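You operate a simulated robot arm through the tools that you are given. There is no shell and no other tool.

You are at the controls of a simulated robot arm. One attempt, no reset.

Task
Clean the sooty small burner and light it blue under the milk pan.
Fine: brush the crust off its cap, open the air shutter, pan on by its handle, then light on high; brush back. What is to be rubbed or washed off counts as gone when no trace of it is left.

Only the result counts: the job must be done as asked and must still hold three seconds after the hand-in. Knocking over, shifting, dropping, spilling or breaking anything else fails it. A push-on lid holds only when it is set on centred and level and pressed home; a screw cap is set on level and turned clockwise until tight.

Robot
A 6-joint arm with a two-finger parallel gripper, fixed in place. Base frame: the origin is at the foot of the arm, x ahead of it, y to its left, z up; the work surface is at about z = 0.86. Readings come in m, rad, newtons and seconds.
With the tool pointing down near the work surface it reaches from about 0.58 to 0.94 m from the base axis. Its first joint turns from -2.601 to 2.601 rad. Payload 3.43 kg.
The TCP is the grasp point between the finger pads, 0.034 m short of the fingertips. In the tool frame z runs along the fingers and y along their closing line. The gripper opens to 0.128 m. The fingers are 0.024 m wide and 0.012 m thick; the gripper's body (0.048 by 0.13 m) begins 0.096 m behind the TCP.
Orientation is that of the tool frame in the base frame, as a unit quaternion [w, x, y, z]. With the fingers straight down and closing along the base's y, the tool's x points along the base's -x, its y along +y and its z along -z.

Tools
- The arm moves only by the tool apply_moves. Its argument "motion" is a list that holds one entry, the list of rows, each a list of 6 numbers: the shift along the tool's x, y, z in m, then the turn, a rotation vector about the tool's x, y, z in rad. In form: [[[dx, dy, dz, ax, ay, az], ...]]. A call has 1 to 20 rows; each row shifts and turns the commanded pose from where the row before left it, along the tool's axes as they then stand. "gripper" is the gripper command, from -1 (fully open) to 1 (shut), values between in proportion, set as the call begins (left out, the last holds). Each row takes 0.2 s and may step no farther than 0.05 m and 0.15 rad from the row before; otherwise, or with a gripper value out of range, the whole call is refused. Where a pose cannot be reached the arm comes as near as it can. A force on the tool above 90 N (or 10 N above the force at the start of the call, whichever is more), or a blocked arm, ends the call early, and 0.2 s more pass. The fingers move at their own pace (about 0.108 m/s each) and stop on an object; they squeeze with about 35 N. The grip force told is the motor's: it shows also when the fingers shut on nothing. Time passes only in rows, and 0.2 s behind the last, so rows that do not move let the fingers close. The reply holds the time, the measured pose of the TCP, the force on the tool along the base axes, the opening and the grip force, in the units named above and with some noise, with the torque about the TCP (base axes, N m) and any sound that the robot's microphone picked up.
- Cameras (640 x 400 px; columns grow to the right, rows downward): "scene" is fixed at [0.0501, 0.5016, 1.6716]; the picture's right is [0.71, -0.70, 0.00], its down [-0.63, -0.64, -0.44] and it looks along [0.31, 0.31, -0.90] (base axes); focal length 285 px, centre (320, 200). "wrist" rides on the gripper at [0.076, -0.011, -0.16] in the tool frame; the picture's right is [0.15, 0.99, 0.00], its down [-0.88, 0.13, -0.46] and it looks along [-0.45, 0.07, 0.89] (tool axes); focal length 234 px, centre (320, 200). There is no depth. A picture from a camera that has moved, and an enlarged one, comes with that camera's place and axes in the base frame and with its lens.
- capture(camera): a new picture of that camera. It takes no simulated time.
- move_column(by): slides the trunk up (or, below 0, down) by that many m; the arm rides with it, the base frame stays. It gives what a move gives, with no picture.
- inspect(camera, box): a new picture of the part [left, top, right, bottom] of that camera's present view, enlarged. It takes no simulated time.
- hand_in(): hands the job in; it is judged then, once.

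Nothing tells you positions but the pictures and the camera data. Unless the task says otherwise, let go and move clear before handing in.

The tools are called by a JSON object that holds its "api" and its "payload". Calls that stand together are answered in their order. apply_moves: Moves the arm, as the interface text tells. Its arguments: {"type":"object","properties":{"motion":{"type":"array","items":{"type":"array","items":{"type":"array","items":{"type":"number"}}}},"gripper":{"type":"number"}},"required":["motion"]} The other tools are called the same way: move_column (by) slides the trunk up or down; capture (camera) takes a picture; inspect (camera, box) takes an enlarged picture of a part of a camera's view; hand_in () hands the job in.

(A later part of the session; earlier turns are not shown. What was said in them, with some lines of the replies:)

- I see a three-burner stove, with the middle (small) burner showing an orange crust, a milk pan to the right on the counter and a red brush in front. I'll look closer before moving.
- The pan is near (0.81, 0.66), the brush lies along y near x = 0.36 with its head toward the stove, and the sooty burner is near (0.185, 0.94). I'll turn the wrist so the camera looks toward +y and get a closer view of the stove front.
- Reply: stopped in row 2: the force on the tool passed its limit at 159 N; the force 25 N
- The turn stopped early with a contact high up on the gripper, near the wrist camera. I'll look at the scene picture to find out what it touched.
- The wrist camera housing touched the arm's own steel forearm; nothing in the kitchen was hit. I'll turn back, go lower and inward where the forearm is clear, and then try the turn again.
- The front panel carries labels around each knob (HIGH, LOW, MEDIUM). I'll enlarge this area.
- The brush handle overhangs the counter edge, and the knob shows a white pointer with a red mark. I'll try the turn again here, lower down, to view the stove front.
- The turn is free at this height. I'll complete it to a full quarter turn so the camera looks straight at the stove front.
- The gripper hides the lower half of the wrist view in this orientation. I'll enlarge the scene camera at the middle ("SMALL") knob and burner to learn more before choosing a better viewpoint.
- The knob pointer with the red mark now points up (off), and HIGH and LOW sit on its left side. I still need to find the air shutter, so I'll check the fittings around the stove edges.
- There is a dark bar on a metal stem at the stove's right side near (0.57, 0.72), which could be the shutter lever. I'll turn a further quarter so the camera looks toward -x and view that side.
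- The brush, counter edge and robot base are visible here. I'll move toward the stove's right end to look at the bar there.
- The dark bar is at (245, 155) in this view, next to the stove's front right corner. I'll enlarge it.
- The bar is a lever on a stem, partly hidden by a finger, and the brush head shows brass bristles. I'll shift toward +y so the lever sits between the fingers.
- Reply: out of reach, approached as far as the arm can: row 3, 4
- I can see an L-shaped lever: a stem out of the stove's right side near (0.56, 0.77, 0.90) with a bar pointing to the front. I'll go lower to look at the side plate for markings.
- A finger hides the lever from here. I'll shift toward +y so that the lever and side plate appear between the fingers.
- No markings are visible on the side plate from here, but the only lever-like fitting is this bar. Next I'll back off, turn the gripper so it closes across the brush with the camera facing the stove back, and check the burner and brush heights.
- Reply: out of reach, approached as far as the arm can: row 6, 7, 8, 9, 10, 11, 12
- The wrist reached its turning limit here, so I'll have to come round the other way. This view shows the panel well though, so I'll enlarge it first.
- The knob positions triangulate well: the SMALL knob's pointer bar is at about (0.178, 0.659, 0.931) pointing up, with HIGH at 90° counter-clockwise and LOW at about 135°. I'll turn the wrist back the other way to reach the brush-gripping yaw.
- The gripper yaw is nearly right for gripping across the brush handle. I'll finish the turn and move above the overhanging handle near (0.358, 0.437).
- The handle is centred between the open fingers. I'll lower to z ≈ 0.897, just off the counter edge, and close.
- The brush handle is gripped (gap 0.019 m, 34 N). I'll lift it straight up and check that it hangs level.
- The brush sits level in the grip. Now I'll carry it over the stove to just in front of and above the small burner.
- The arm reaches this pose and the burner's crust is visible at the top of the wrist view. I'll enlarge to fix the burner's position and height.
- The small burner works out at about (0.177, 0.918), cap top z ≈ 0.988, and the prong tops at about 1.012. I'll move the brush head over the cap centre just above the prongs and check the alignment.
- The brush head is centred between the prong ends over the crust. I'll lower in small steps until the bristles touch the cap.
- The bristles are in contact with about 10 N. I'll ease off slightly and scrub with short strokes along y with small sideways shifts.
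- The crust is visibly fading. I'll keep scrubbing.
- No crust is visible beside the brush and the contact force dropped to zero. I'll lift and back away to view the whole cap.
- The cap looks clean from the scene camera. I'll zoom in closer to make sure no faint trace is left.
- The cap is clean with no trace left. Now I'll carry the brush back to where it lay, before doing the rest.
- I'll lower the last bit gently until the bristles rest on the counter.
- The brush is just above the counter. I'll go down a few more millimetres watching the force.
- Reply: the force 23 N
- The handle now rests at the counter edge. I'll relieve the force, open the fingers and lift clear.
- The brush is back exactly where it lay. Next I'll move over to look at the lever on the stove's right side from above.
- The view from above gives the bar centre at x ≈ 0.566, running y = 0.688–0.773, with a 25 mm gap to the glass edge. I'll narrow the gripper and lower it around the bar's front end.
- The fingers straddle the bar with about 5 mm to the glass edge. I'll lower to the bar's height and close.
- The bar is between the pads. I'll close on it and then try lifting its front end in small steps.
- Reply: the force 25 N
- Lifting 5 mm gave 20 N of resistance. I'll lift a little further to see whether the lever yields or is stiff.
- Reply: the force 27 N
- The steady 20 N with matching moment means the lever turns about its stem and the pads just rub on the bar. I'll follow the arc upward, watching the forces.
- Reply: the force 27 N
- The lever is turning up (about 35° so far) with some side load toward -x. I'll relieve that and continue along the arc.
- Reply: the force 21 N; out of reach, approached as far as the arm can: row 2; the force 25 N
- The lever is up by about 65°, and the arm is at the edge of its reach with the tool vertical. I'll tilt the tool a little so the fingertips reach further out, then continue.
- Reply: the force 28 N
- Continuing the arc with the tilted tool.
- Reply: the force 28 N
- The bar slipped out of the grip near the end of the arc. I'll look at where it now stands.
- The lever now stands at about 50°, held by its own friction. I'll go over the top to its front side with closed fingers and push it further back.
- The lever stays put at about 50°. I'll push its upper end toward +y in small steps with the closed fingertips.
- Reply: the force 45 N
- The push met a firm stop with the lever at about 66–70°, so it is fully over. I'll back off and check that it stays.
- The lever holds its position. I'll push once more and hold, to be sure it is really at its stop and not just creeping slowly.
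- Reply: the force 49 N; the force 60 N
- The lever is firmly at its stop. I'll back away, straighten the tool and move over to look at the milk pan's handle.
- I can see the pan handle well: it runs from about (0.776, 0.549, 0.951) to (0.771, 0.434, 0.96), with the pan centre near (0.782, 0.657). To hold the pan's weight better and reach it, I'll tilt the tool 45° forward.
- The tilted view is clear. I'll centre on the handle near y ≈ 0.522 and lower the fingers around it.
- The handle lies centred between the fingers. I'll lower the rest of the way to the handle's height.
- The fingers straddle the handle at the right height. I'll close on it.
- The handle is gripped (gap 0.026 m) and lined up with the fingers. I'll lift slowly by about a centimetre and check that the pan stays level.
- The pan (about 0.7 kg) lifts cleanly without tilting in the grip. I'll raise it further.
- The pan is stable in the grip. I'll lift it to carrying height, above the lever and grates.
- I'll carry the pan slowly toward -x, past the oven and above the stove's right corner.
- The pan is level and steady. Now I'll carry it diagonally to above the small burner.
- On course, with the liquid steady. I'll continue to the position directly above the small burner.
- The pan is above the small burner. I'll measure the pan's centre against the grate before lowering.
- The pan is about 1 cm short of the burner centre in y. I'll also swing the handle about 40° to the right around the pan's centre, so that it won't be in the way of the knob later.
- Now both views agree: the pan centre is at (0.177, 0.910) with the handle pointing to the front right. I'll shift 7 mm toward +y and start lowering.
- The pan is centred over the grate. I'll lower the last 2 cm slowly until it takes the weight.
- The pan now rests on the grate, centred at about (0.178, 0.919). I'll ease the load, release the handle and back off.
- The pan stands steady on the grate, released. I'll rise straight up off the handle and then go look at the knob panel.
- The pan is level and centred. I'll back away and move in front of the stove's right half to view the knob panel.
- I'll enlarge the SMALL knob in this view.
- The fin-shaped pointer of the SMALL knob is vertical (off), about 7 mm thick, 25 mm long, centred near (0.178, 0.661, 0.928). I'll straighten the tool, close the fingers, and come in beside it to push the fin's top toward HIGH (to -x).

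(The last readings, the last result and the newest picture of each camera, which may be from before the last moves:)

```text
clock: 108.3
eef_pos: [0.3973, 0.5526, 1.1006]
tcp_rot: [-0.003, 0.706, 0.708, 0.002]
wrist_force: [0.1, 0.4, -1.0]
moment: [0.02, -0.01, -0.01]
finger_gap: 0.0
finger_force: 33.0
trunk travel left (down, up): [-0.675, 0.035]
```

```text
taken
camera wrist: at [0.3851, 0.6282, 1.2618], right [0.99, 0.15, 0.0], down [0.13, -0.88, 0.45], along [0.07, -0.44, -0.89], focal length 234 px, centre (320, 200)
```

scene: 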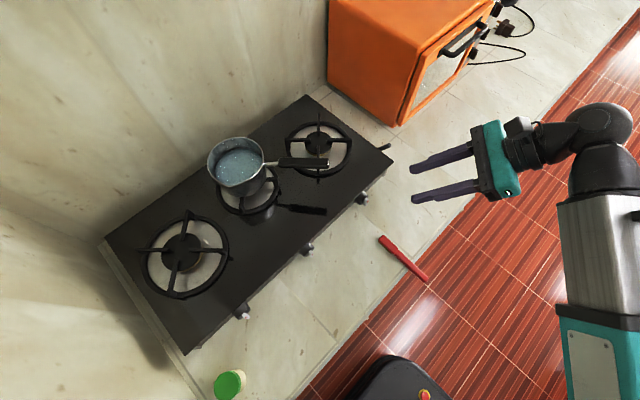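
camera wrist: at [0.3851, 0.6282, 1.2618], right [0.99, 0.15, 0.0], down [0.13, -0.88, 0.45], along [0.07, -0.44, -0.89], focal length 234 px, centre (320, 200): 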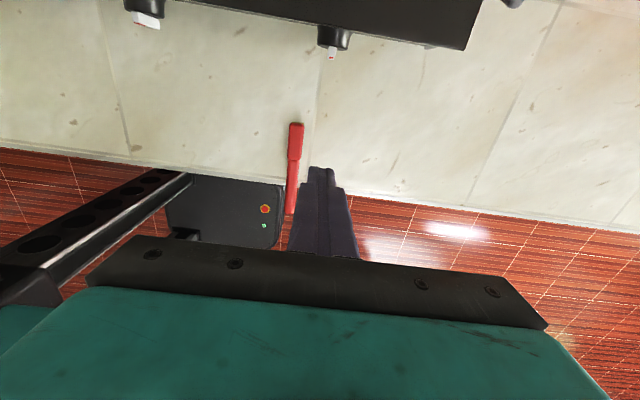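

{"api": "apply_moves", "payload": {"motion": [[[0.0153, -0.0303, 0.0117, 0, 0, 0], [0.0153, -0.0303, 0.0117, 0, 0, 0], [0.0153, -0.0303, 0.0117, 0, 0, 0], [0.0153, -0.0303, 0.0117, 0, 0, 0], [0.0153, -0.0303, 0.0117, 0, 0, 0], [0.0153, -0.0303, 0.0117, 0, 0, 0], [0, 0, 0, 0, 0, 0]]]}}

{"api": "inspect", "payload": {"camera": "wrist", "box": [220, 90, 400, 250]}}

{"api": "inspect", "payload": {"camera": "scene", "box": [270, 200, 360, 270]}}

```text
clock: 109.9
eef_pos: [0.2147, 0.6448, 1.0301]
tcp_rot: [-0.002, 0.706, 0.708, 0.003]
wrist_force: [0.4, 0.1, 0.8]
moment: [-0.01, 0.0, 0.01]
finger_gap: 0.0
finger_force: 33.3
trunk travel left (down, up): [-0.675, 0.035]
```

```text
2.50 times, centred on (310, 170) of wrist
camera zoom: at [0.2025, 0.72, 1.192], right [0.99, 0.15, 0.0], down [0.13, -0.88, 0.45], along [0.07, -0.44, -0.89], focal length 585 px, centre (345, 275)
```

zoom: 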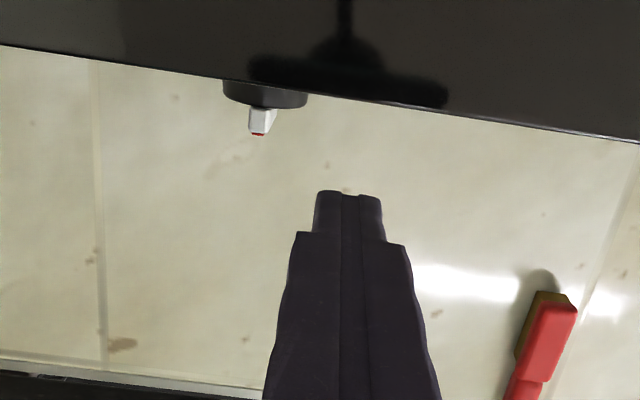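

```text
5.71 times, centred on (315, 235) of scene
camera zoom: at [0.0501, 0.5016, 1.6716], right [0.71, -0.7, 0.0], down [-0.63, -0.64, -0.44], along [0.31, 0.31, -0.9], focal length 1628 px, centre (349, 0)
```

zoom: 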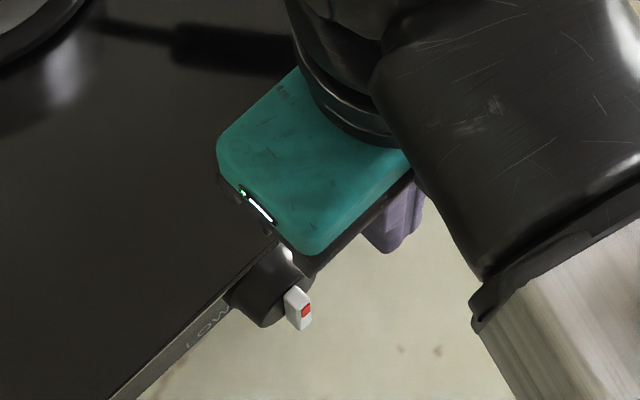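

The wrist camera now shows the fin from above at x ≈ 0.176, y ≈ 0.658–0.668. I'll lower the closed fingertips to its right side with the tips just overlapping the fin's upper end.

{"api": "apply_moves", "payload": {"motion": [[[0.0036, -0.009, 0.015, 0, 0, 0], [0.0036, -0.0091, 0.015, 0, 0, 0], [0, 0, 0.015, 0, 0, 0], [0, 0, 0.015, 0, 0, 0], [0, 0, 0, 0, 0, 0]]]}}

{"api": "inspect", "payload": {"camera": "wrist", "box": [220, 90, 400, 250]}}

{"api": "inspect", "payload": {"camera": "scene", "box": [280, 225, 344, 265]}}

```text
clock: 111.1
eef_pos: [0.1957, 0.6525, 0.9715]
tcp_rot: [-0.004, 0.706, 0.708, 0.002]
wrist_force: [-0.2, 0.4, -0.7]
moment: [-0.01, 0.02, 0.0]
finger_gap: 0.0
finger_force: 33.1
trunk travel left (down, up): [-0.675, 0.035]
```

```text
2.50 times, centred on (310, 170) of wrist
camera zoom: at [0.1844, 0.7276, 1.1324], right [0.99, 0.15, 0.0], down [0.13, -0.88, 0.45], along [0.07, -0.44, -0.89], focal length 585 px, centre (345, 275)
```

zoom: 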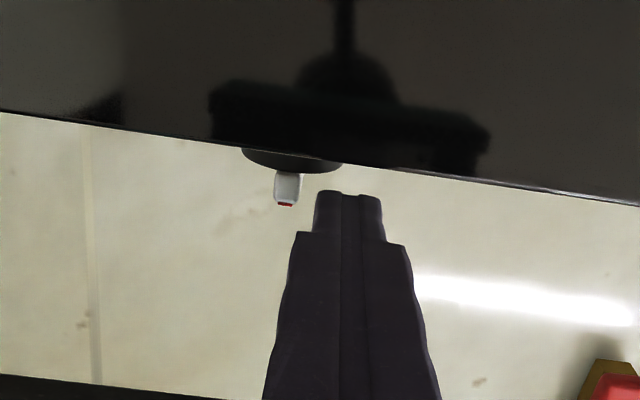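

```text
10.00 times, centred on (312, 245) of scene
camera zoom: at [0.0501, 0.5016, 1.6716], right [0.71, -0.7, 0.0], down [-0.63, -0.64, -0.44], along [0.31, 0.31, -0.9], focal length 2849 px, centre (400, -250)
```

zoom: 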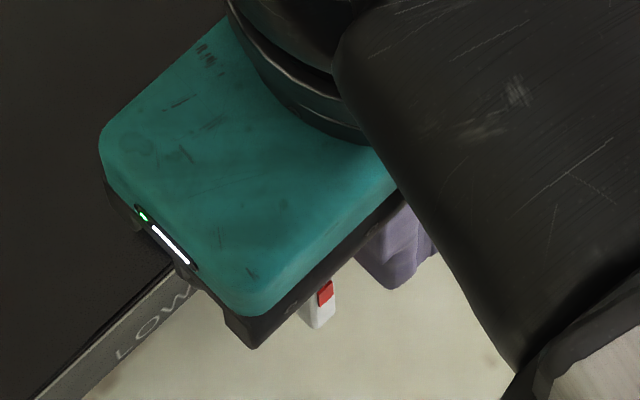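

The fin's top is at about z = 0.938, so the tips only just reach it. I'll go 6 mm lower and start pushing toward -x.

{"api": "apply_moves", "payload": {"motion": [[[0, 0, 0.006, 0, 0, 0], [0, -0.004, 0, 0, 0, 0], [0, -0.004, 0, 0, 0, 0], [0, -0.003, 0, 0, 0, 0]]]}}

{"api": "inspect", "payload": {"camera": "wrist", "box": [220, 90, 400, 250]}}

```text
clock: 112.1
eef_pos: [0.1852, 0.6528, 0.9662]
tcp_rot: [-0.003, 0.706, 0.709, 0.002]
wrist_force: [0.1, 0.1, -0.1]
moment: [0.01, 0.0, 0.02]
finger_gap: 0.0
finger_force: 33.4
trunk travel left (down, up): [-0.675, 0.035]
```

```text
2.50 times, centred on (310, 170) of wrist
camera zoom: at [0.1733, 0.7277, 1.1265], right [0.99, 0.15, 0.0], down [0.13, -0.88, 0.45], along [0.07, -0.44, -0.89], focal length 585 px, centre (345, 275)
```

zoom: 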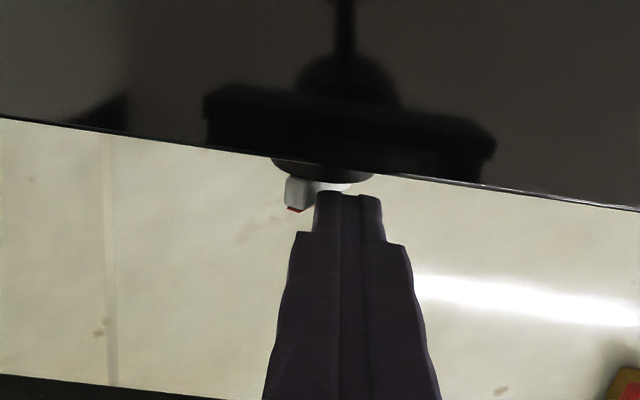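

The fin turns easily and is already well over toward HIGH. I'll continue the sweep a little at a time.

{"api": "apply_moves", "payload": {"motion": [[[0, -0.004, 0, 0, 0, 0], [0, 0, 0, 0, 0, 0]]]}}

{"api": "inspect", "payload": {"camera": "wrist", "box": [240, 130, 360, 230]}}

{"api": "capture", "payload": {"camera": "scene"}}

```text
clock: 112.7
eef_pos: [0.1813, 0.6517, 0.9645]
tcp_rot: [-0.004, 0.706, 0.709, 0.002]
wrist_force: [-0.7, 0.3, -0.4]
moment: [0.01, 0.01, 0.0]
finger_gap: 0.0
finger_force: 33.2
trunk travel left (down, up): [-0.675, 0.035]
```

```text
4.00 times, centred on (300, 180) of wrist
camera zoom: at [0.1695, 0.7277, 1.1265], right [0.99, 0.15, 0.0], down [0.13, -0.88, 0.45], along [0.07, -0.44, -0.89], focal length 937 px, centre (400, 280)
```

zoom: 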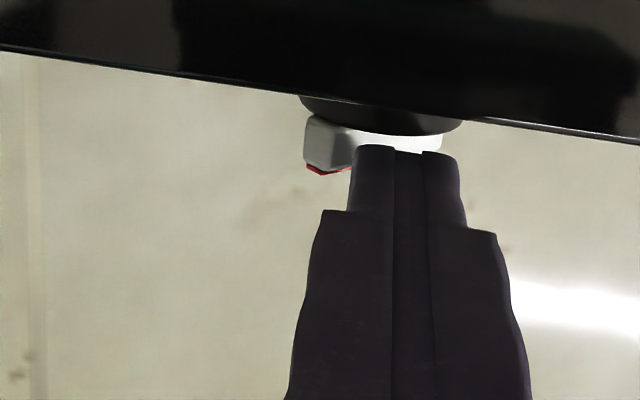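

```text
taken
```

scene: 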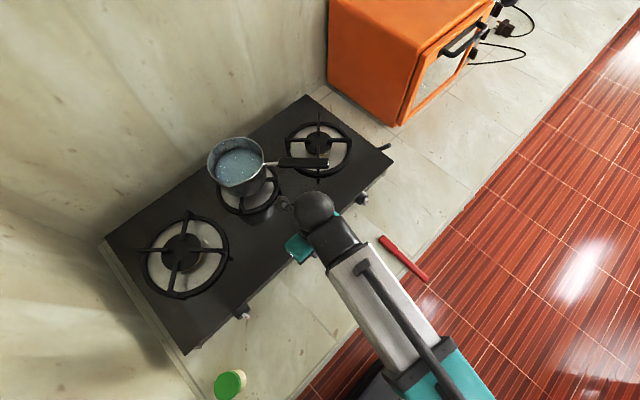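

The fin now looks close to horizontal. I'll lift the fingers clear and check the knob's angle and the burner.

{"api": "apply_moves", "payload": {"motion": [[[0, 0, -0.02, 0, 0, 0], [-0.02, 0.03, -0.03, 0, 0, 0], [-0.02, 0.04, -0.02, 0, 0, 0], [-0.02, 0.04, 0, 0, 0, 0], [0, 0.04, 0, 0, 0, 0], [0, 0, 0, 0, 0, 0]]]}}

{"api": "inspect", "payload": {"camera": "scene", "box": [280, 225, 344, 265]}}

{"api": "inspect", "payload": {"camera": "scene", "box": [190, 125, 310, 225]}}

{"api": "capture", "payload": {"camera": "wrist"}}

```text
clock: 114.1
eef_pos: [0.333, 0.5925, 1.035]
tcp_rot: [-0.002, 0.705, 0.709, 0.002]
wrist_force: [0.2, -0.5, -0.3]
moment: [0.0, -0.02, 0.03]
finger_gap: 0.0002
finger_force: 33.1
trunk travel left (down, up): [-0.675, 0.035]
```

```text
10.00 times, centred on (312, 245) of scene
camera zoom: at [0.0501, 0.5016, 1.6716], right [0.71, -0.7, 0.0], down [-0.63, -0.64, -0.44], along [0.31, 0.31, -0.9], focal length 2849 px, centre (400, -250)
```

zoom: 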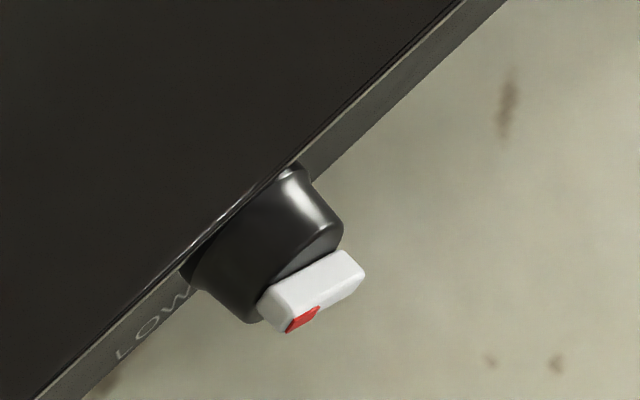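

```text
4.00 times, centred on (250, 175) of scene
camera zoom: at [0.0501, 0.5016, 1.6716], right [0.71, -0.7, 0.0], down [-0.63, -0.64, -0.44], along [0.31, 0.31, -0.9], focal length 1140 px, centre (600, 300)
```

zoom: 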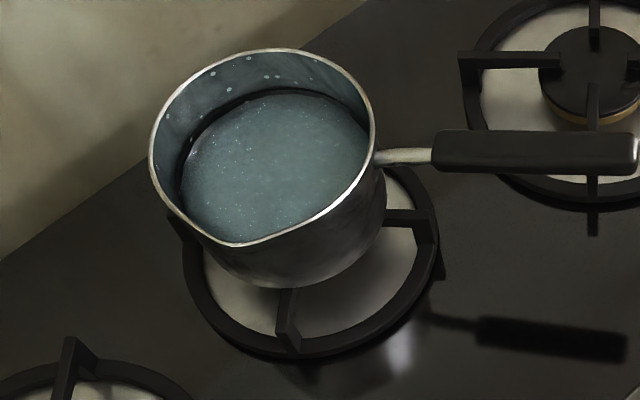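

```text
taken
camera wrist: at [0.3205, 0.6674, 1.1958], right [0.99, 0.15, 0.0], down [0.13, -0.88, 0.45], along [0.07, -0.44, -0.89], focal length 234 px, centre (320, 200)
```

wrist: 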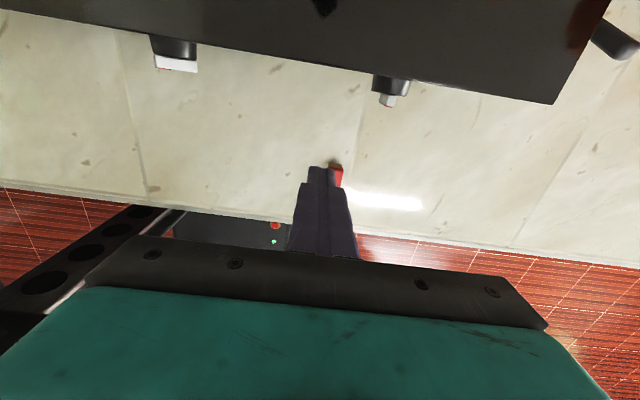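

The pointer is at about 60–65°, not yet at HIGH, and there's no flame. I'll come down from above onto the fin's left end and press it to horizontal.

{"api": "apply_moves", "payload": {"motion": [[[0.0119, -0.0336, 0.007, 0, 0, 0], [0.0119, -0.0336, 0.007, 0, 0, 0], [0.0119, -0.0336, 0.007, 0, 0, 0], [0.0119, -0.0336, 0.007, 0, 0, 0], [0.0119, -0.0336, 0.007, 0, 0, 0], [0, 0, 0, 0, 0, 0]]]}}

{"api": "inspect", "payload": {"camera": "wrist", "box": [240, 110, 400, 230]}}

```text
clock: 115.5
eef_pos: [0.1638, 0.6509, 1.0006]
tcp_rot: [-0.003, 0.706, 0.708, 0.003]
wrist_force: [0.1, 0.5, 0.2]
moment: [0.0, -0.03, 0.01]
finger_gap: 0.0001
finger_force: 33.2
trunk travel left (down, up): [-0.675, 0.035]
```

```text
3.33 times, centred on (320, 170) of wrist
camera zoom: at [0.1512, 0.7269, 1.1616], right [0.99, 0.15, 0.0], down [0.13, -0.88, 0.45], along [0.07, -0.44, -0.89], focal length 781 px, centre (320, 300)
```

zoom: 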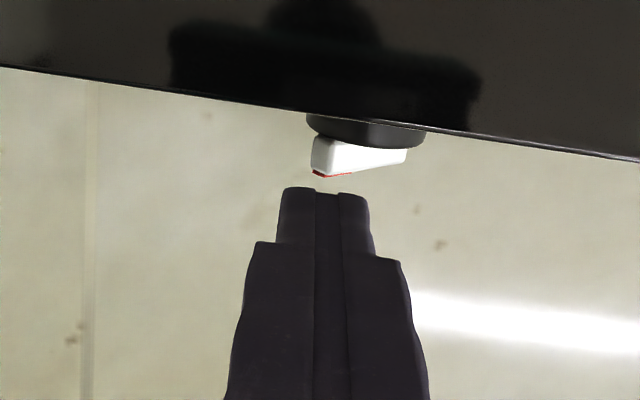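

The fingertips are above the fin's left half. I'll press down to the height where the fin lies level.

{"api": "apply_moves", "payload": {"motion": [[[0, 0, 0.012, 0, 0, 0], [0, 0, 0.012, 0, 0, 0], [0, 0, 0.007, 0, 0, 0], [0, 0, 0.004, 0, 0, 0], [0, 0, 0, 0, 0, 0]]]}}

{"api": "inspect", "payload": {"camera": "wrist", "box": [240, 110, 400, 230]}}

{"api": "inspect", "payload": {"camera": "scene", "box": [190, 125, 310, 225]}}

```text
clock: 116.7
eef_pos: [0.1636, 0.6513, 0.9641]
tcp_rot: [-0.001, 0.706, 0.709, 0.002]
wrist_force: [0.0, 0.6, 0.6]
moment: [-0.04, -0.01, -0.02]
finger_gap: 0.0
finger_force: 32.8
trunk travel left (down, up): [-0.675, 0.035]
```

```text
3.33 times, centred on (320, 170) of wrist
camera zoom: at [0.1528, 0.7268, 1.1253], right [0.99, 0.15, 0.0], down [0.13, -0.88, 0.45], along [0.07, -0.45, -0.89], focal length 781 px, centre (320, 300)
```

zoom: 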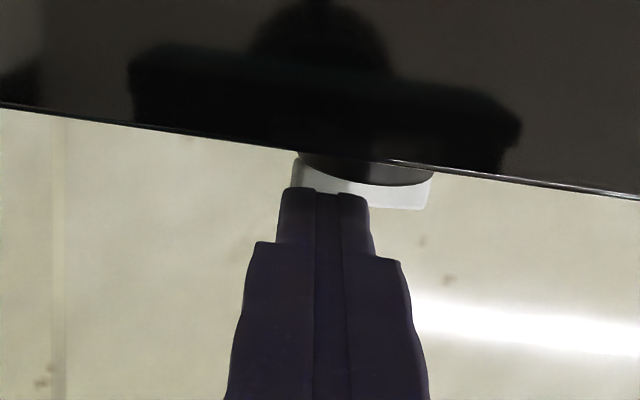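

```text
4.00 times, centred on (250, 175) of scene
camera zoom: at [0.0501, 0.5016, 1.6716], right [0.71, -0.7, 0.0], down [-0.63, -0.64, -0.44], along [0.31, 0.31, -0.9], focal length 1140 px, centre (600, 300)
```

zoom: 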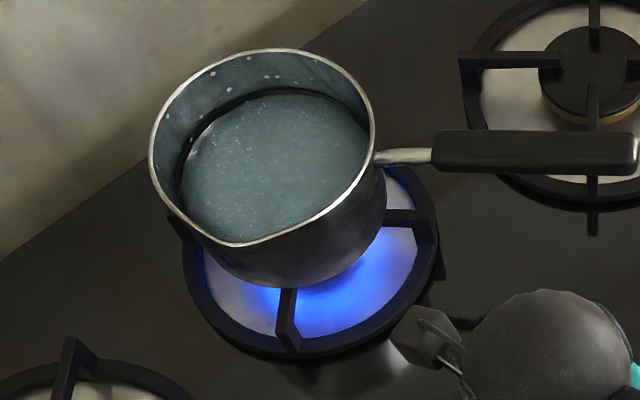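

The burner is lit and burning blue under the pan. I'll lift away and check that the pointer sits at HIGH.

{"api": "apply_moves", "payload": {"motion": [[[0, 0, -0.02, 0, 0, 0], [-0.01, 0.02, -0.04, 0, 0, 0], [-0.02, 0.04, -0.01, 0, 0, 0], [-0.02, 0.04, 0, 0, 0, 0], [-0.01, 0.045, 0, 0, 0, 0], [0, 0.045, 0, 0, 0, 0], [0, 0, 0, 0, 0, 0]]]}}

{"api": "inspect", "payload": {"camera": "scene", "box": [288, 230, 328, 260]}}

{"api": "inspect", "payload": {"camera": "scene", "box": [190, 125, 310, 225]}}

{"api": "capture", "payload": {"camera": "scene"}}

```text
clock: 118.3
eef_pos: [0.3534, 0.591, 1.0359]
tcp_rot: [-0.002, 0.705, 0.709, 0.003]
wrist_force: [0.3, 0.5, 0.3]
moment: [-0.02, -0.03, 0.02]
finger_gap: 0.0
finger_force: 33.1
trunk travel left (down, up): [-0.675, 0.035]
```

```text
13.33 times, centred on (308, 245) of scene
camera zoom: at [0.0501, 0.5016, 1.6716], right [0.71, -0.7, 0.0], down [-0.63, -0.64, -0.44], along [0.31, 0.31, -0.9], focal length 3799 px, centre (480, -400)
```

zoom: 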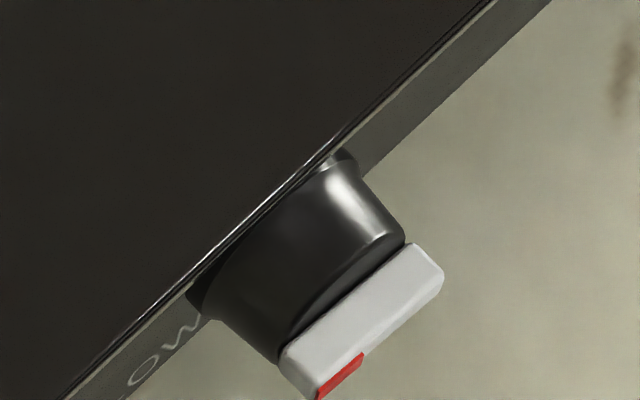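

```text
4.00 times, centred on (250, 175) of scene
camera zoom: at [0.0501, 0.5016, 1.6716], right [0.71, -0.7, 0.0], down [-0.63, -0.64, -0.44], along [0.31, 0.31, -0.9], focal length 1140 px, centre (600, 300)
```

zoom: 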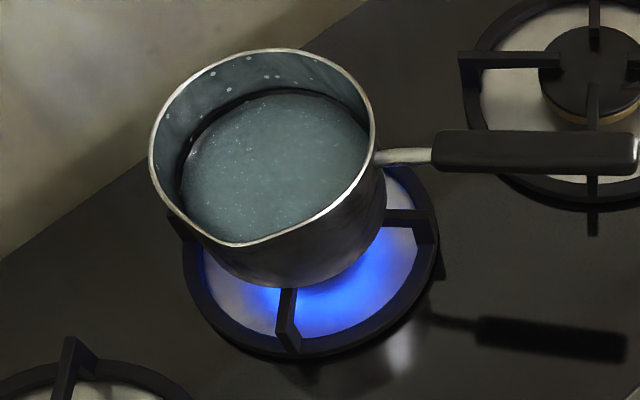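

```text
taken
```

scene: 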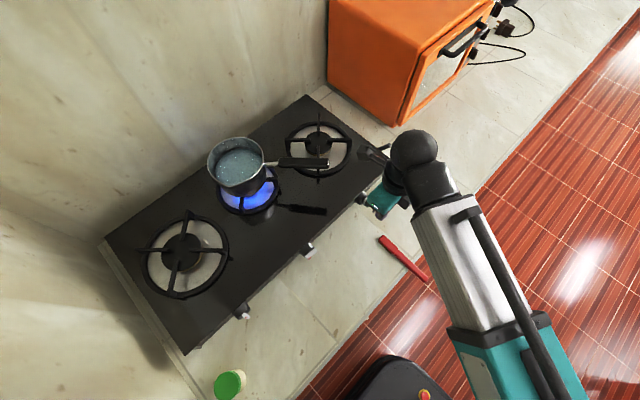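

The flame is blue and the pointer is at about 85° (HIGH is at 90°). I'll give it one more gentle press of about a millimetre to bring it fully level.

{"api": "apply_moves", "payload": {"motion": [[[0.012, -0.038, 0.007, 0, 0, 0], [0.012, -0.038, 0.007, 0, 0, 0], [0.012, -0.038, 0.007, 0, 0, 0], [0.012, -0.038, 0.007, 0, 0, 0], [0.012, -0.038, 0.007, 0, 0, 0], [0, 0, 0.012, 0, 0, 0], [0, 0, 0.012, 0, 0, 0], [0, 0, 0.007, 0, 0, 0], [0, 0, 0.004, 0, 0, 0], [0, 0, 0.0015, 0, 0, 0], [0, 0, 0, 0, 0, 0]]]}}

{"api": "apply_moves", "payload": {"motion": [[[0, 0, -0.02, 0, 0, 0], [-0.01, 0.02, -0.04, 0, 0, 0], [-0.02, 0.04, -0.01, 0, 0, 0], [-0.02, 0.04, 0, 0, 0, 0], [-0.01, 0.045, 0, 0, 0, 0], [0, 0.045, 0, 0, 0, 0], [0, 0, 0, 0, 0, 0]]]}}

{"api": "inspect", "payload": {"camera": "scene", "box": [288, 230, 328, 260]}}

{"api": "inspect", "payload": {"camera": "scene", "box": [190, 125, 310, 225]}}

```text
clock: 120.7
eef_pos: [0.1634, 0.6526, 0.9643]
tcp_rot: [-0.003, 0.706, 0.708, 0.002]
wrist_force: [0.4, 0.1, -0.8]
moment: [0.01, -0.05, 0.0]
finger_gap: 0.0
finger_force: 33.4
trunk travel left (down, up): [-0.675, 0.035]
```

```text
clock: 122.3
eef_pos: [0.3533, 0.5917, 1.0352]
tcp_rot: [-0.003, 0.705, 0.709, 0.003]
wrist_force: [-0.4, 0.8, -0.2]
moment: [0.01, 0.01, -0.01]
finger_gap: 0.0002
finger_force: 32.8
trunk travel left (down, up): [-0.675, 0.035]
```

```text
13.33 times, centred on (308, 245) of scene
camera zoom: at [0.0501, 0.5016, 1.6716], right [0.71, -0.7, 0.0], down [-0.63, -0.64, -0.44], along [0.31, 0.31, -0.9], focal length 3799 px, centre (480, -400)
```

zoom: 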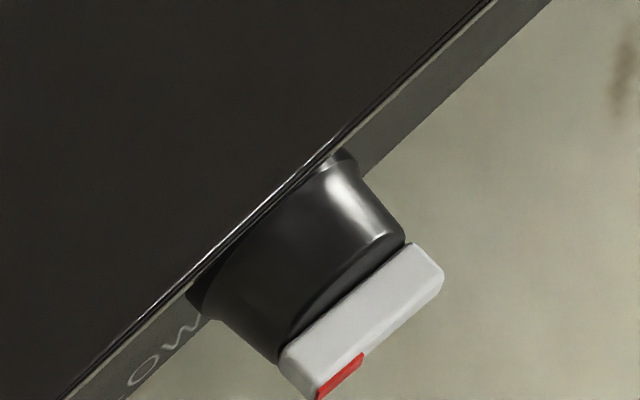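

```text
4.00 times, centred on (250, 175) of scene
camera zoom: at [0.0501, 0.5016, 1.6716], right [0.71, -0.7, 0.0], down [-0.63, -0.64, -0.44], along [0.31, 0.31, -0.9], focal length 1140 px, centre (600, 300)
```

zoom: 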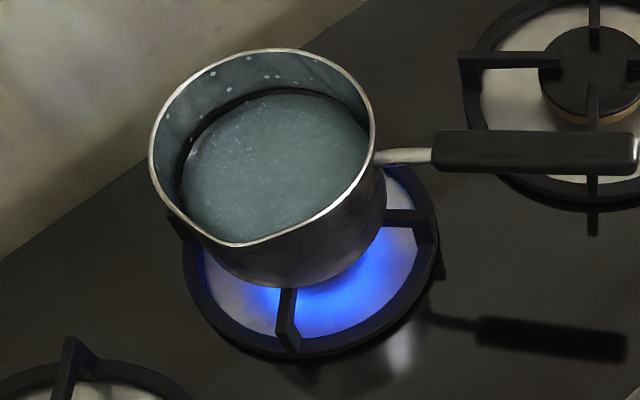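

The knob picture hasn't changed, so the press didn't quite reach. I'll zoom in tighter to measure the fin's real angle.

{"api": "inspect", "payload": {"camera": "scene", "box": [304, 240, 324, 264]}}

{"api": "capture", "payload": {"camera": "wrist"}}

```text
16.00 times, centred on (314, 252) of scene
camera zoom: at [0.0501, 0.5016, 1.6716], right [0.71, -0.7, 0.0], down [-0.63, -0.64, -0.44], along [0.31, 0.31, -0.9], focal length 4559 px, centre (416, -632)
```

zoom: 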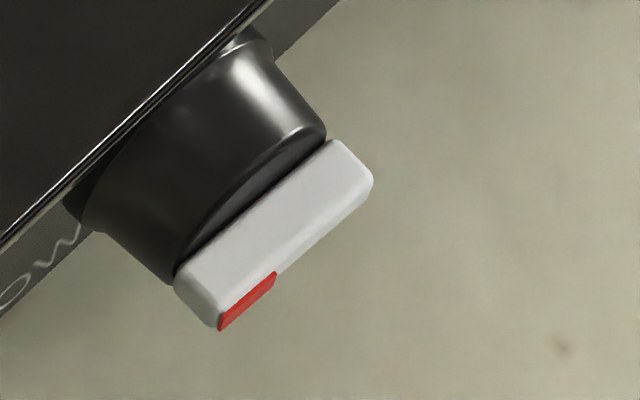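

```text
taken
camera wrist: at [0.342, 0.6666, 1.1953], right [0.99, 0.15, 0.0], down [0.13, -0.88, 0.45], along [0.07, -0.44, -0.89], focal length 234 px, centre (320, 200)
```

wrist: 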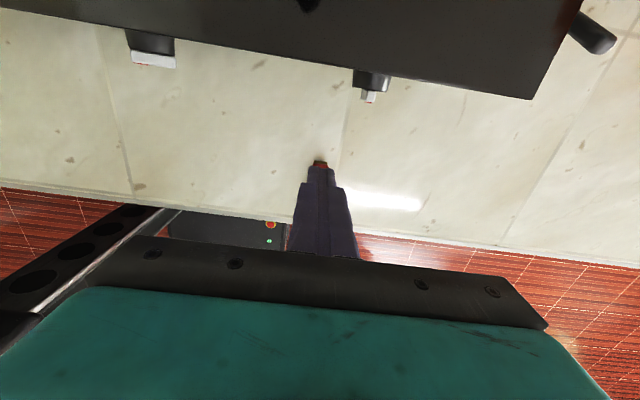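

To judge the angle properly I'll swing the wrist camera to a view from the front right of the knob.

{"api": "apply_moves", "payload": {"motion": [[[-0.01, 0.005, -0.02, 0, 0, -0.117], [-0.01, 0.005, -0.02, 0, 0, -0.117], [-0.01, 0, 0, 0, 0, -0.117], [0, 0, 0, 0, 0, -0.117], [0, 0, 0, 0, 0, -0.116], [0, 0, 0, 0, 0, -0.116], [0, 0, 0, 0, 0.131, 0], [0, 0, 0, 0, 0.131, 0], [0, 0, 0, 0, 0.131, 0], [0, 0, 0, 0, 0.131, 0], [0, 0, 0, 0, 0.131, 0], [0, 0, 0, 0, 0.13, 0], [0, 0, 0, 0, 0, 0]]]}}

{"api": "capture", "payload": {"camera": "wrist"}}

```text
clock: 125.1
eef_pos: [0.3684, 0.5622, 1.0728]
tcp_rot: [-0.349, 0.386, 0.838, 0.163]
wrist_force: [0.2, 0.1, -0.7]
moment: [-0.01, -0.04, 0.01]
finger_gap: 0.0003
finger_force: 32.7
trunk travel left (down, up): [-0.675, 0.035]
```

```text
taken
camera wrist: at [0.3971, 0.5093, 1.2401], right [0.69, 0.72, 0.11], down [0.71, -0.63, -0.31], along [-0.15, 0.29, -0.95], focal length 234 px, centre (320, 200)
```

wrist: 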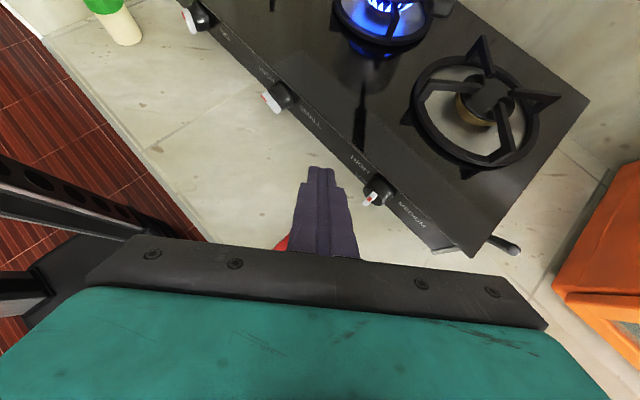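

{"api": "inspect", "payload": {"camera": "wrist", "box": [245, 60, 335, 135]}}

{"api": "inspect", "payload": {"camera": "wrist", "box": [330, 0, 470, 70]}}

{"api": "inspect", "payload": {"camera": "wrist", "box": [340, 145, 430, 230]}}

```text
5.33 times, centred on (290, 98) of wrist
camera zoom: at [0.3971, 0.5093, 1.2401], right [0.69, 0.72, 0.11], down [0.71, -0.63, -0.31], along [-0.15, 0.29, -0.95], focal length 1249 px, centre (480, 747)
```

zoom: 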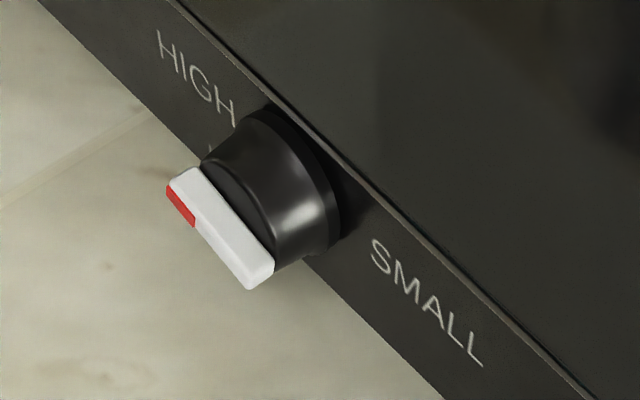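

```text
4.57 times, centred on (400, 35) of wrist
camera zoom: at [0.3971, 0.5093, 1.2401], right [0.69, 0.72, 0.11], down [0.71, -0.63, -0.31], along [-0.15, 0.29, -0.95], focal length 1070 px, centre (-46, 954)
```

zoom: 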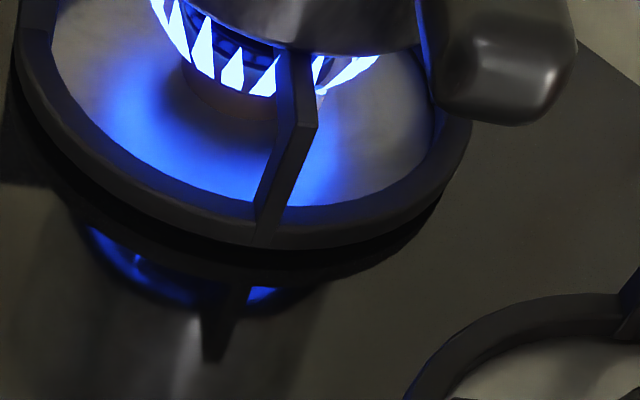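

```text
4.71 times, centred on (385, 188) of wrist
camera zoom: at [0.3971, 0.5093, 1.2401], right [0.69, 0.72, 0.11], down [0.71, -0.63, -0.31], along [-0.15, 0.29, -0.95], focal length 1102 px, centre (14, 259)
```

zoom: 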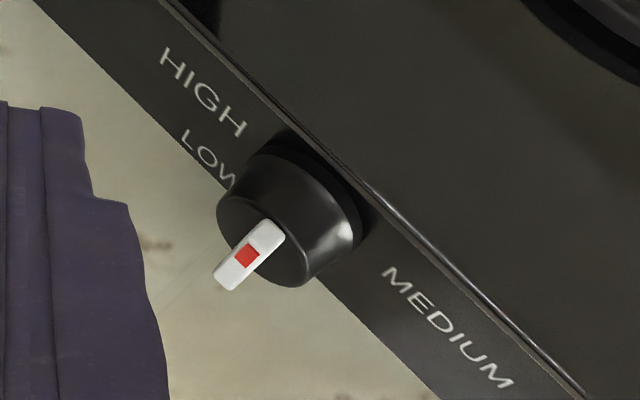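

This view gives a clear answer: the flame is blue, but the pointer is only at about 73°, with HIGH exactly level at 90°. I'll go back and press the fin's left end about 3.5 mm further down.

{"api": "apply_moves", "payload": {"motion": [[[0, 0, 0, 0, -0.131, 0], [0, 0, 0, 0, -0.131, 0], [0, 0, 0, 0, -0.131, 0], [0, 0, 0, 0, -0.131, 0], [0, 0, 0, 0, -0.131, 0], [0, 0, 0, 0, -0.13, 0], [0, 0, 0, 0, 0, 0.117], [0, 0, 0, 0, 0, 0.117], [0, 0, 0, 0, 0, 0.117], [0, 0, 0, 0, 0, 0.117], [0, 0, 0, 0, 0, 0.116], [0, 0, 0, 0, 0, 0.116], [0, 0, 0, 0, 0, 0]]]}}

{"api": "apply_moves", "payload": {"motion": [[[0.015, -0.0341, 0.0122, 0, 0, 0], [0.015, -0.0341, 0.0122, 0, 0, 0], [0.015, -0.0341, 0.0122, 0, 0, 0], [0.015, -0.0341, 0.0122, 0, 0, 0], [0.015, -0.0341, 0.0122, 0, 0, 0], [0.015, -0.0341, 0.0122, 0, 0, 0], [0, 0, 0, 0, 0, 0], [0, 0, 0, 0, 0, 0]]]}}

{"api": "inspect", "payload": {"camera": "wrist", "box": [240, 110, 400, 230]}}

```text
clock: 127.9
eef_pos: [0.3681, 0.5639, 1.0736]
tcp_rot: [-0.002, 0.707, 0.708, 0.002]
wrist_force: [-0.5, 0.7, 0.1]
moment: [-0.01, -0.01, 0.02]
finger_gap: 0.0
finger_force: 32.5
trunk travel left (down, up): [-0.675, 0.035]
```

```text
clock: 129.7
eef_pos: [0.1623, 0.6515, 0.9999]
tcp_rot: [-0.003, 0.706, 0.709, 0.003]
wrist_force: [0.6, 0.4, -0.9]
moment: [0.01, 0.0, 0.01]
finger_gap: 0.0
finger_force: 33.1
trunk travel left (down, up): [-0.675, 0.035]
```

```text
3.33 times, centred on (320, 170) of wrist
camera zoom: at [0.1497, 0.7269, 1.1611], right [0.99, 0.15, 0.0], down [0.13, -0.88, 0.45], along [0.07, -0.44, -0.89], focal length 781 px, centre (320, 300)
```

zoom: 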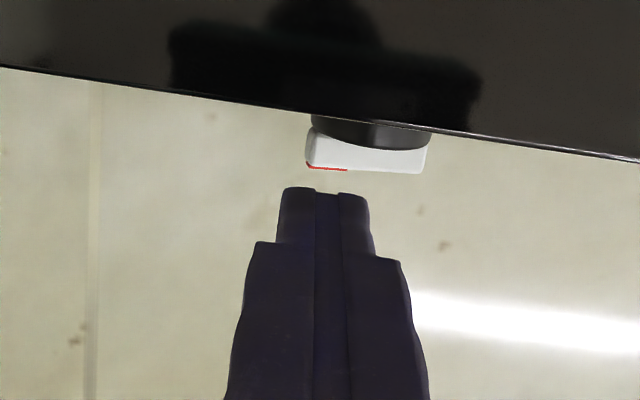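

I'll press down in a first step of 3.5 mm past the last depth.

{"api": "apply_moves", "payload": {"motion": [[[0, 0, 0.012, 0, 0, 0], [0, 0, 0.012, 0, 0, 0], [0, 0, 0.008, 0, 0, 0], [0, 0, 0.004, 0, 0, 0], [0, 0, 0.0035, 0, 0, 0], [0, 0, 0, 0, 0, 0], [0, 0, 0, 0, 0, 0]]]}}

{"api": "inspect", "payload": {"camera": "wrist", "box": [240, 110, 400, 230]}}

{"api": "inspect", "payload": {"camera": "scene", "box": [284, 230, 332, 266]}}

```text
clock: 131.3
eef_pos: [0.162, 0.6521, 0.9608]
tcp_rot: [-0.002, 0.706, 0.708, 0.003]
wrist_force: [-0.5, -0.3, 0.7]
moment: [0.01, -0.02, 0.0]
finger_gap: 0.0
finger_force: 33.3
trunk travel left (down, up): [-0.675, 0.035]
```

```text
3.33 times, centred on (320, 170) of wrist
camera zoom: at [0.1505, 0.7273, 1.1218], right [0.99, 0.15, 0.0], down [0.13, -0.88, 0.45], along [0.07, -0.44, -0.89], focal length 781 px, centre (320, 300)
```

zoom: 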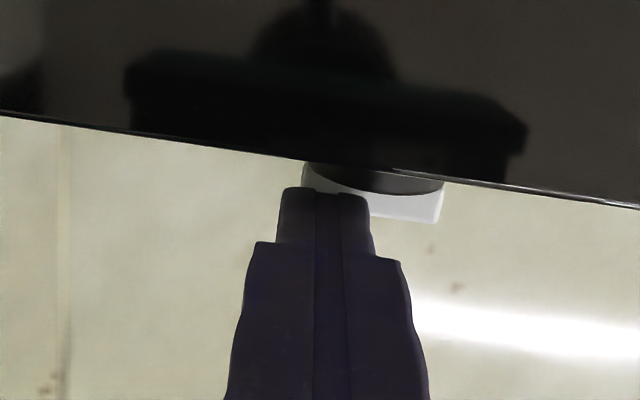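

```text
11.11 times, centred on (308, 248) of scene
camera zoom: at [0.0501, 0.5016, 1.6716], right [0.71, -0.7, 0.0], down [-0.63, -0.64, -0.44], along [0.31, 0.31, -0.9], focal length 3166 px, centre (453, -333)
```

zoom: 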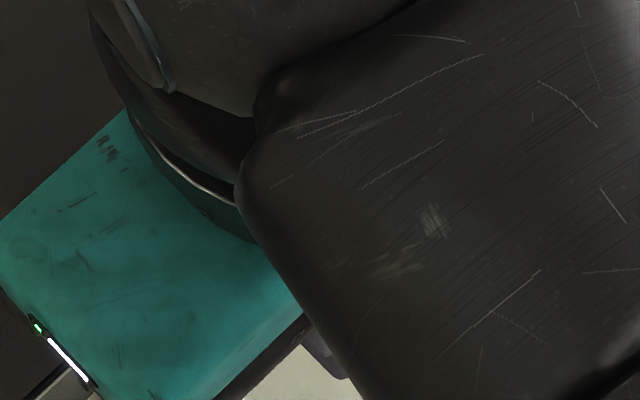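

I'll lift away and check the fin's slope again with the scene camera.

{"api": "apply_moves", "payload": {"motion": [[[0, 0, -0.02, 0, 0, 0], [-0.01, 0.02, -0.04, 0, 0, 0], [-0.02, 0.04, -0.01, 0, 0, 0], [-0.02, 0.04, 0, 0, 0, 0], [-0.01, 0.045, 0, 0, 0, 0], [0, 0.045, 0, 0, 0, 0], [0, 0, 0, 0, 0, 0]]]}}

{"api": "inspect", "payload": {"camera": "scene", "box": [304, 240, 324, 264]}}

{"api": "inspect", "payload": {"camera": "scene", "box": [190, 125, 310, 225]}}

```text
clock: 132.9
eef_pos: [0.3531, 0.5944, 1.0307]
tcp_rot: [-0.003, 0.705, 0.709, 0.002]
wrist_force: [-0.8, 0.0, 0.0]
moment: [0.0, 0.02, -0.04]
finger_gap: 0.0
finger_force: 32.7
trunk travel left (down, up): [-0.675, 0.035]
```

```text
16.00 times, centred on (314, 252) of scene
camera zoom: at [0.0501, 0.5016, 1.6716], right [0.71, -0.7, 0.0], down [-0.63, -0.64, -0.44], along [0.31, 0.31, -0.9], focal length 4559 px, centre (416, -632)
```

zoom: 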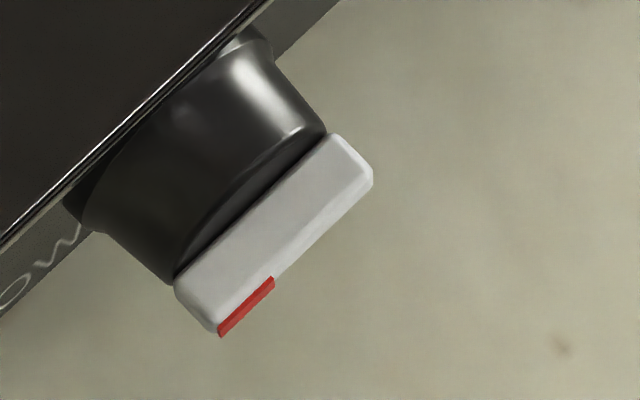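

```text
4.00 times, centred on (250, 175) of scene
camera zoom: at [0.0501, 0.5016, 1.6716], right [0.71, -0.7, 0.0], down [-0.63, -0.64, -0.44], along [0.31, 0.31, -0.9], focal length 1140 px, centre (600, 300)
```

zoom: 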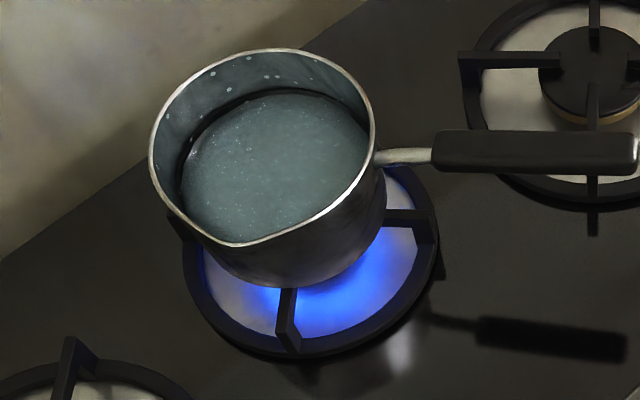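

The pointer is now at about 84°. One more press of 1.7 mm should bring it to level at HIGH.

{"api": "apply_moves", "payload": {"motion": [[[0.0115, -0.0382, 0.0061, 0, 0, 0], [0.0115, -0.0382, 0.0061, 0, 0, 0], [0.0115, -0.0382, 0.0061, 0, 0, 0], [0.0115, -0.0382, 0.0061, 0, 0, 0], [0.0115, -0.0382, 0.0061, 0, 0, 0], [0, 0, 0.012, 0, 0, 0], [0, 0, 0.012, 0, 0, 0], [0, 0, 0.008, 0, 0, 0], [0, 0, 0.004, 0, 0, 0], [0, 0, 0.0035, 0, 0, 0], [0, 0, 0.0017, 0, 0, 0], [0, 0, 0, 0, 0, 0], [0, 0, 0, 0, 0, 0]]]}}

{"api": "apply_moves", "payload": {"motion": [[[0, 0, -0.02, 0, 0, 0], [-0.01, 0.02, -0.04, 0, 0, 0], [-0.02, 0.04, -0.01, 0, 0, 0], [-0.02, 0.04, 0, 0, 0, 0], [-0.01, 0.045, 0, 0, 0, 0], [0, 0.045, 0, 0, 0, 0], [0, 0, 0, 0, 0, 0]]]}}

{"api": "inspect", "payload": {"camera": "scene", "box": [304, 240, 324, 264]}}

{"api": "capture", "payload": {"camera": "scene"}}

```text
clock: 135.7
eef_pos: [0.1611, 0.6497, 0.9581]
tcp_rot: [-0.002, 0.706, 0.708, 0.002]
wrist_force: [0.5, 1.6, 4.2]
moment: [0.06, -0.04, 0.0]
finger_gap: 0.0
finger_force: 32.8
trunk travel left (down, up): [-0.675, 0.035]
```

```text
clock: 137.3
eef_pos: [0.3524, 0.5885, 1.029]
tcp_rot: [-0.004, 0.705, 0.709, 0.003]
wrist_force: [-0.9, -0.9, 0.1]
moment: [-0.02, 0.04, -0.02]
finger_gap: 0.0
finger_force: 32.6
trunk travel left (down, up): [-0.675, 0.035]
```

```text
16.00 times, centred on (314, 252) of scene
camera zoom: at [0.0501, 0.5016, 1.6716], right [0.71, -0.7, 0.0], down [-0.63, -0.64, -0.44], along [0.31, 0.31, -0.9], focal length 4559 px, centre (416, -632)
```

zoom: 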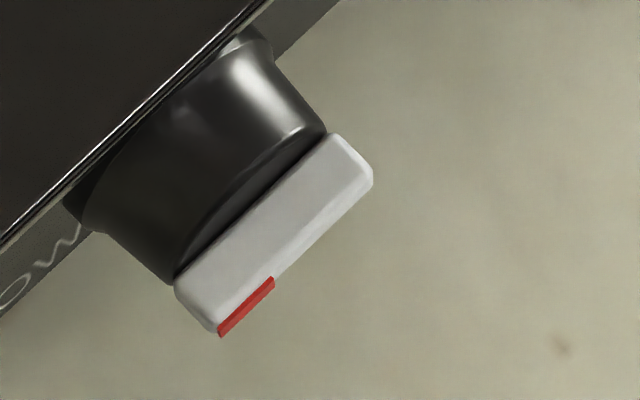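

```text
taken
```

scene: 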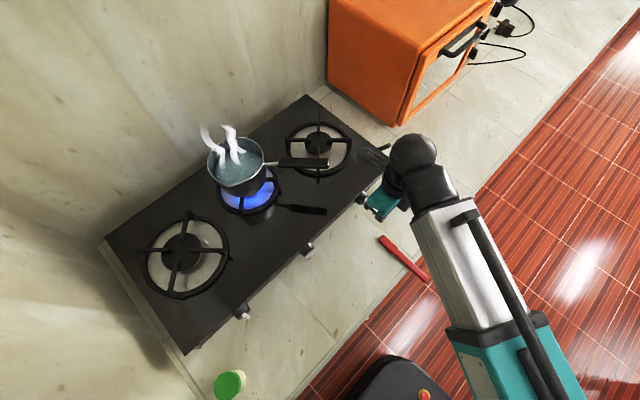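

The pointer sits level at HIGH within a few degrees and didn't move on the last press. The flame is blue, the milk is starting to steam, the pan is steady, the brush is back in place and the arm is clear. I'm handing in now.

{"api": "hand_in", "payload": {}}

```text
The job is handed in.
```

I handed the job in with the small burner lit blue under the milk pan. I don't know the verdict; the tool only confirmed the hand-in.

- **Cap:** I brushed off the crust. A close-up of the cap showed no trace left.
- **Air shutter:** I pushed the lever on the stove's right side up until it hit a firm stop. It carried no label, so I took it to be the shutter. The blue flame fits with it being open.
- **Pan:** I carried it by its handle, without spilling, and set it level and centred on the small burner's grate. The handle points to the front right.
- **Flame:** the knob's pointer is at HIGH to within about 4–6°, and it didn't move on the last press. The milk was starting to steam when I handed in.
- **Brush:** it is back in its original spot at the counter edge.

Early on, the wrist camera bumped the robot's own forearm during a turn. Nothing in the kitchen was touched. At the end the gripper was empty and clear of everything.
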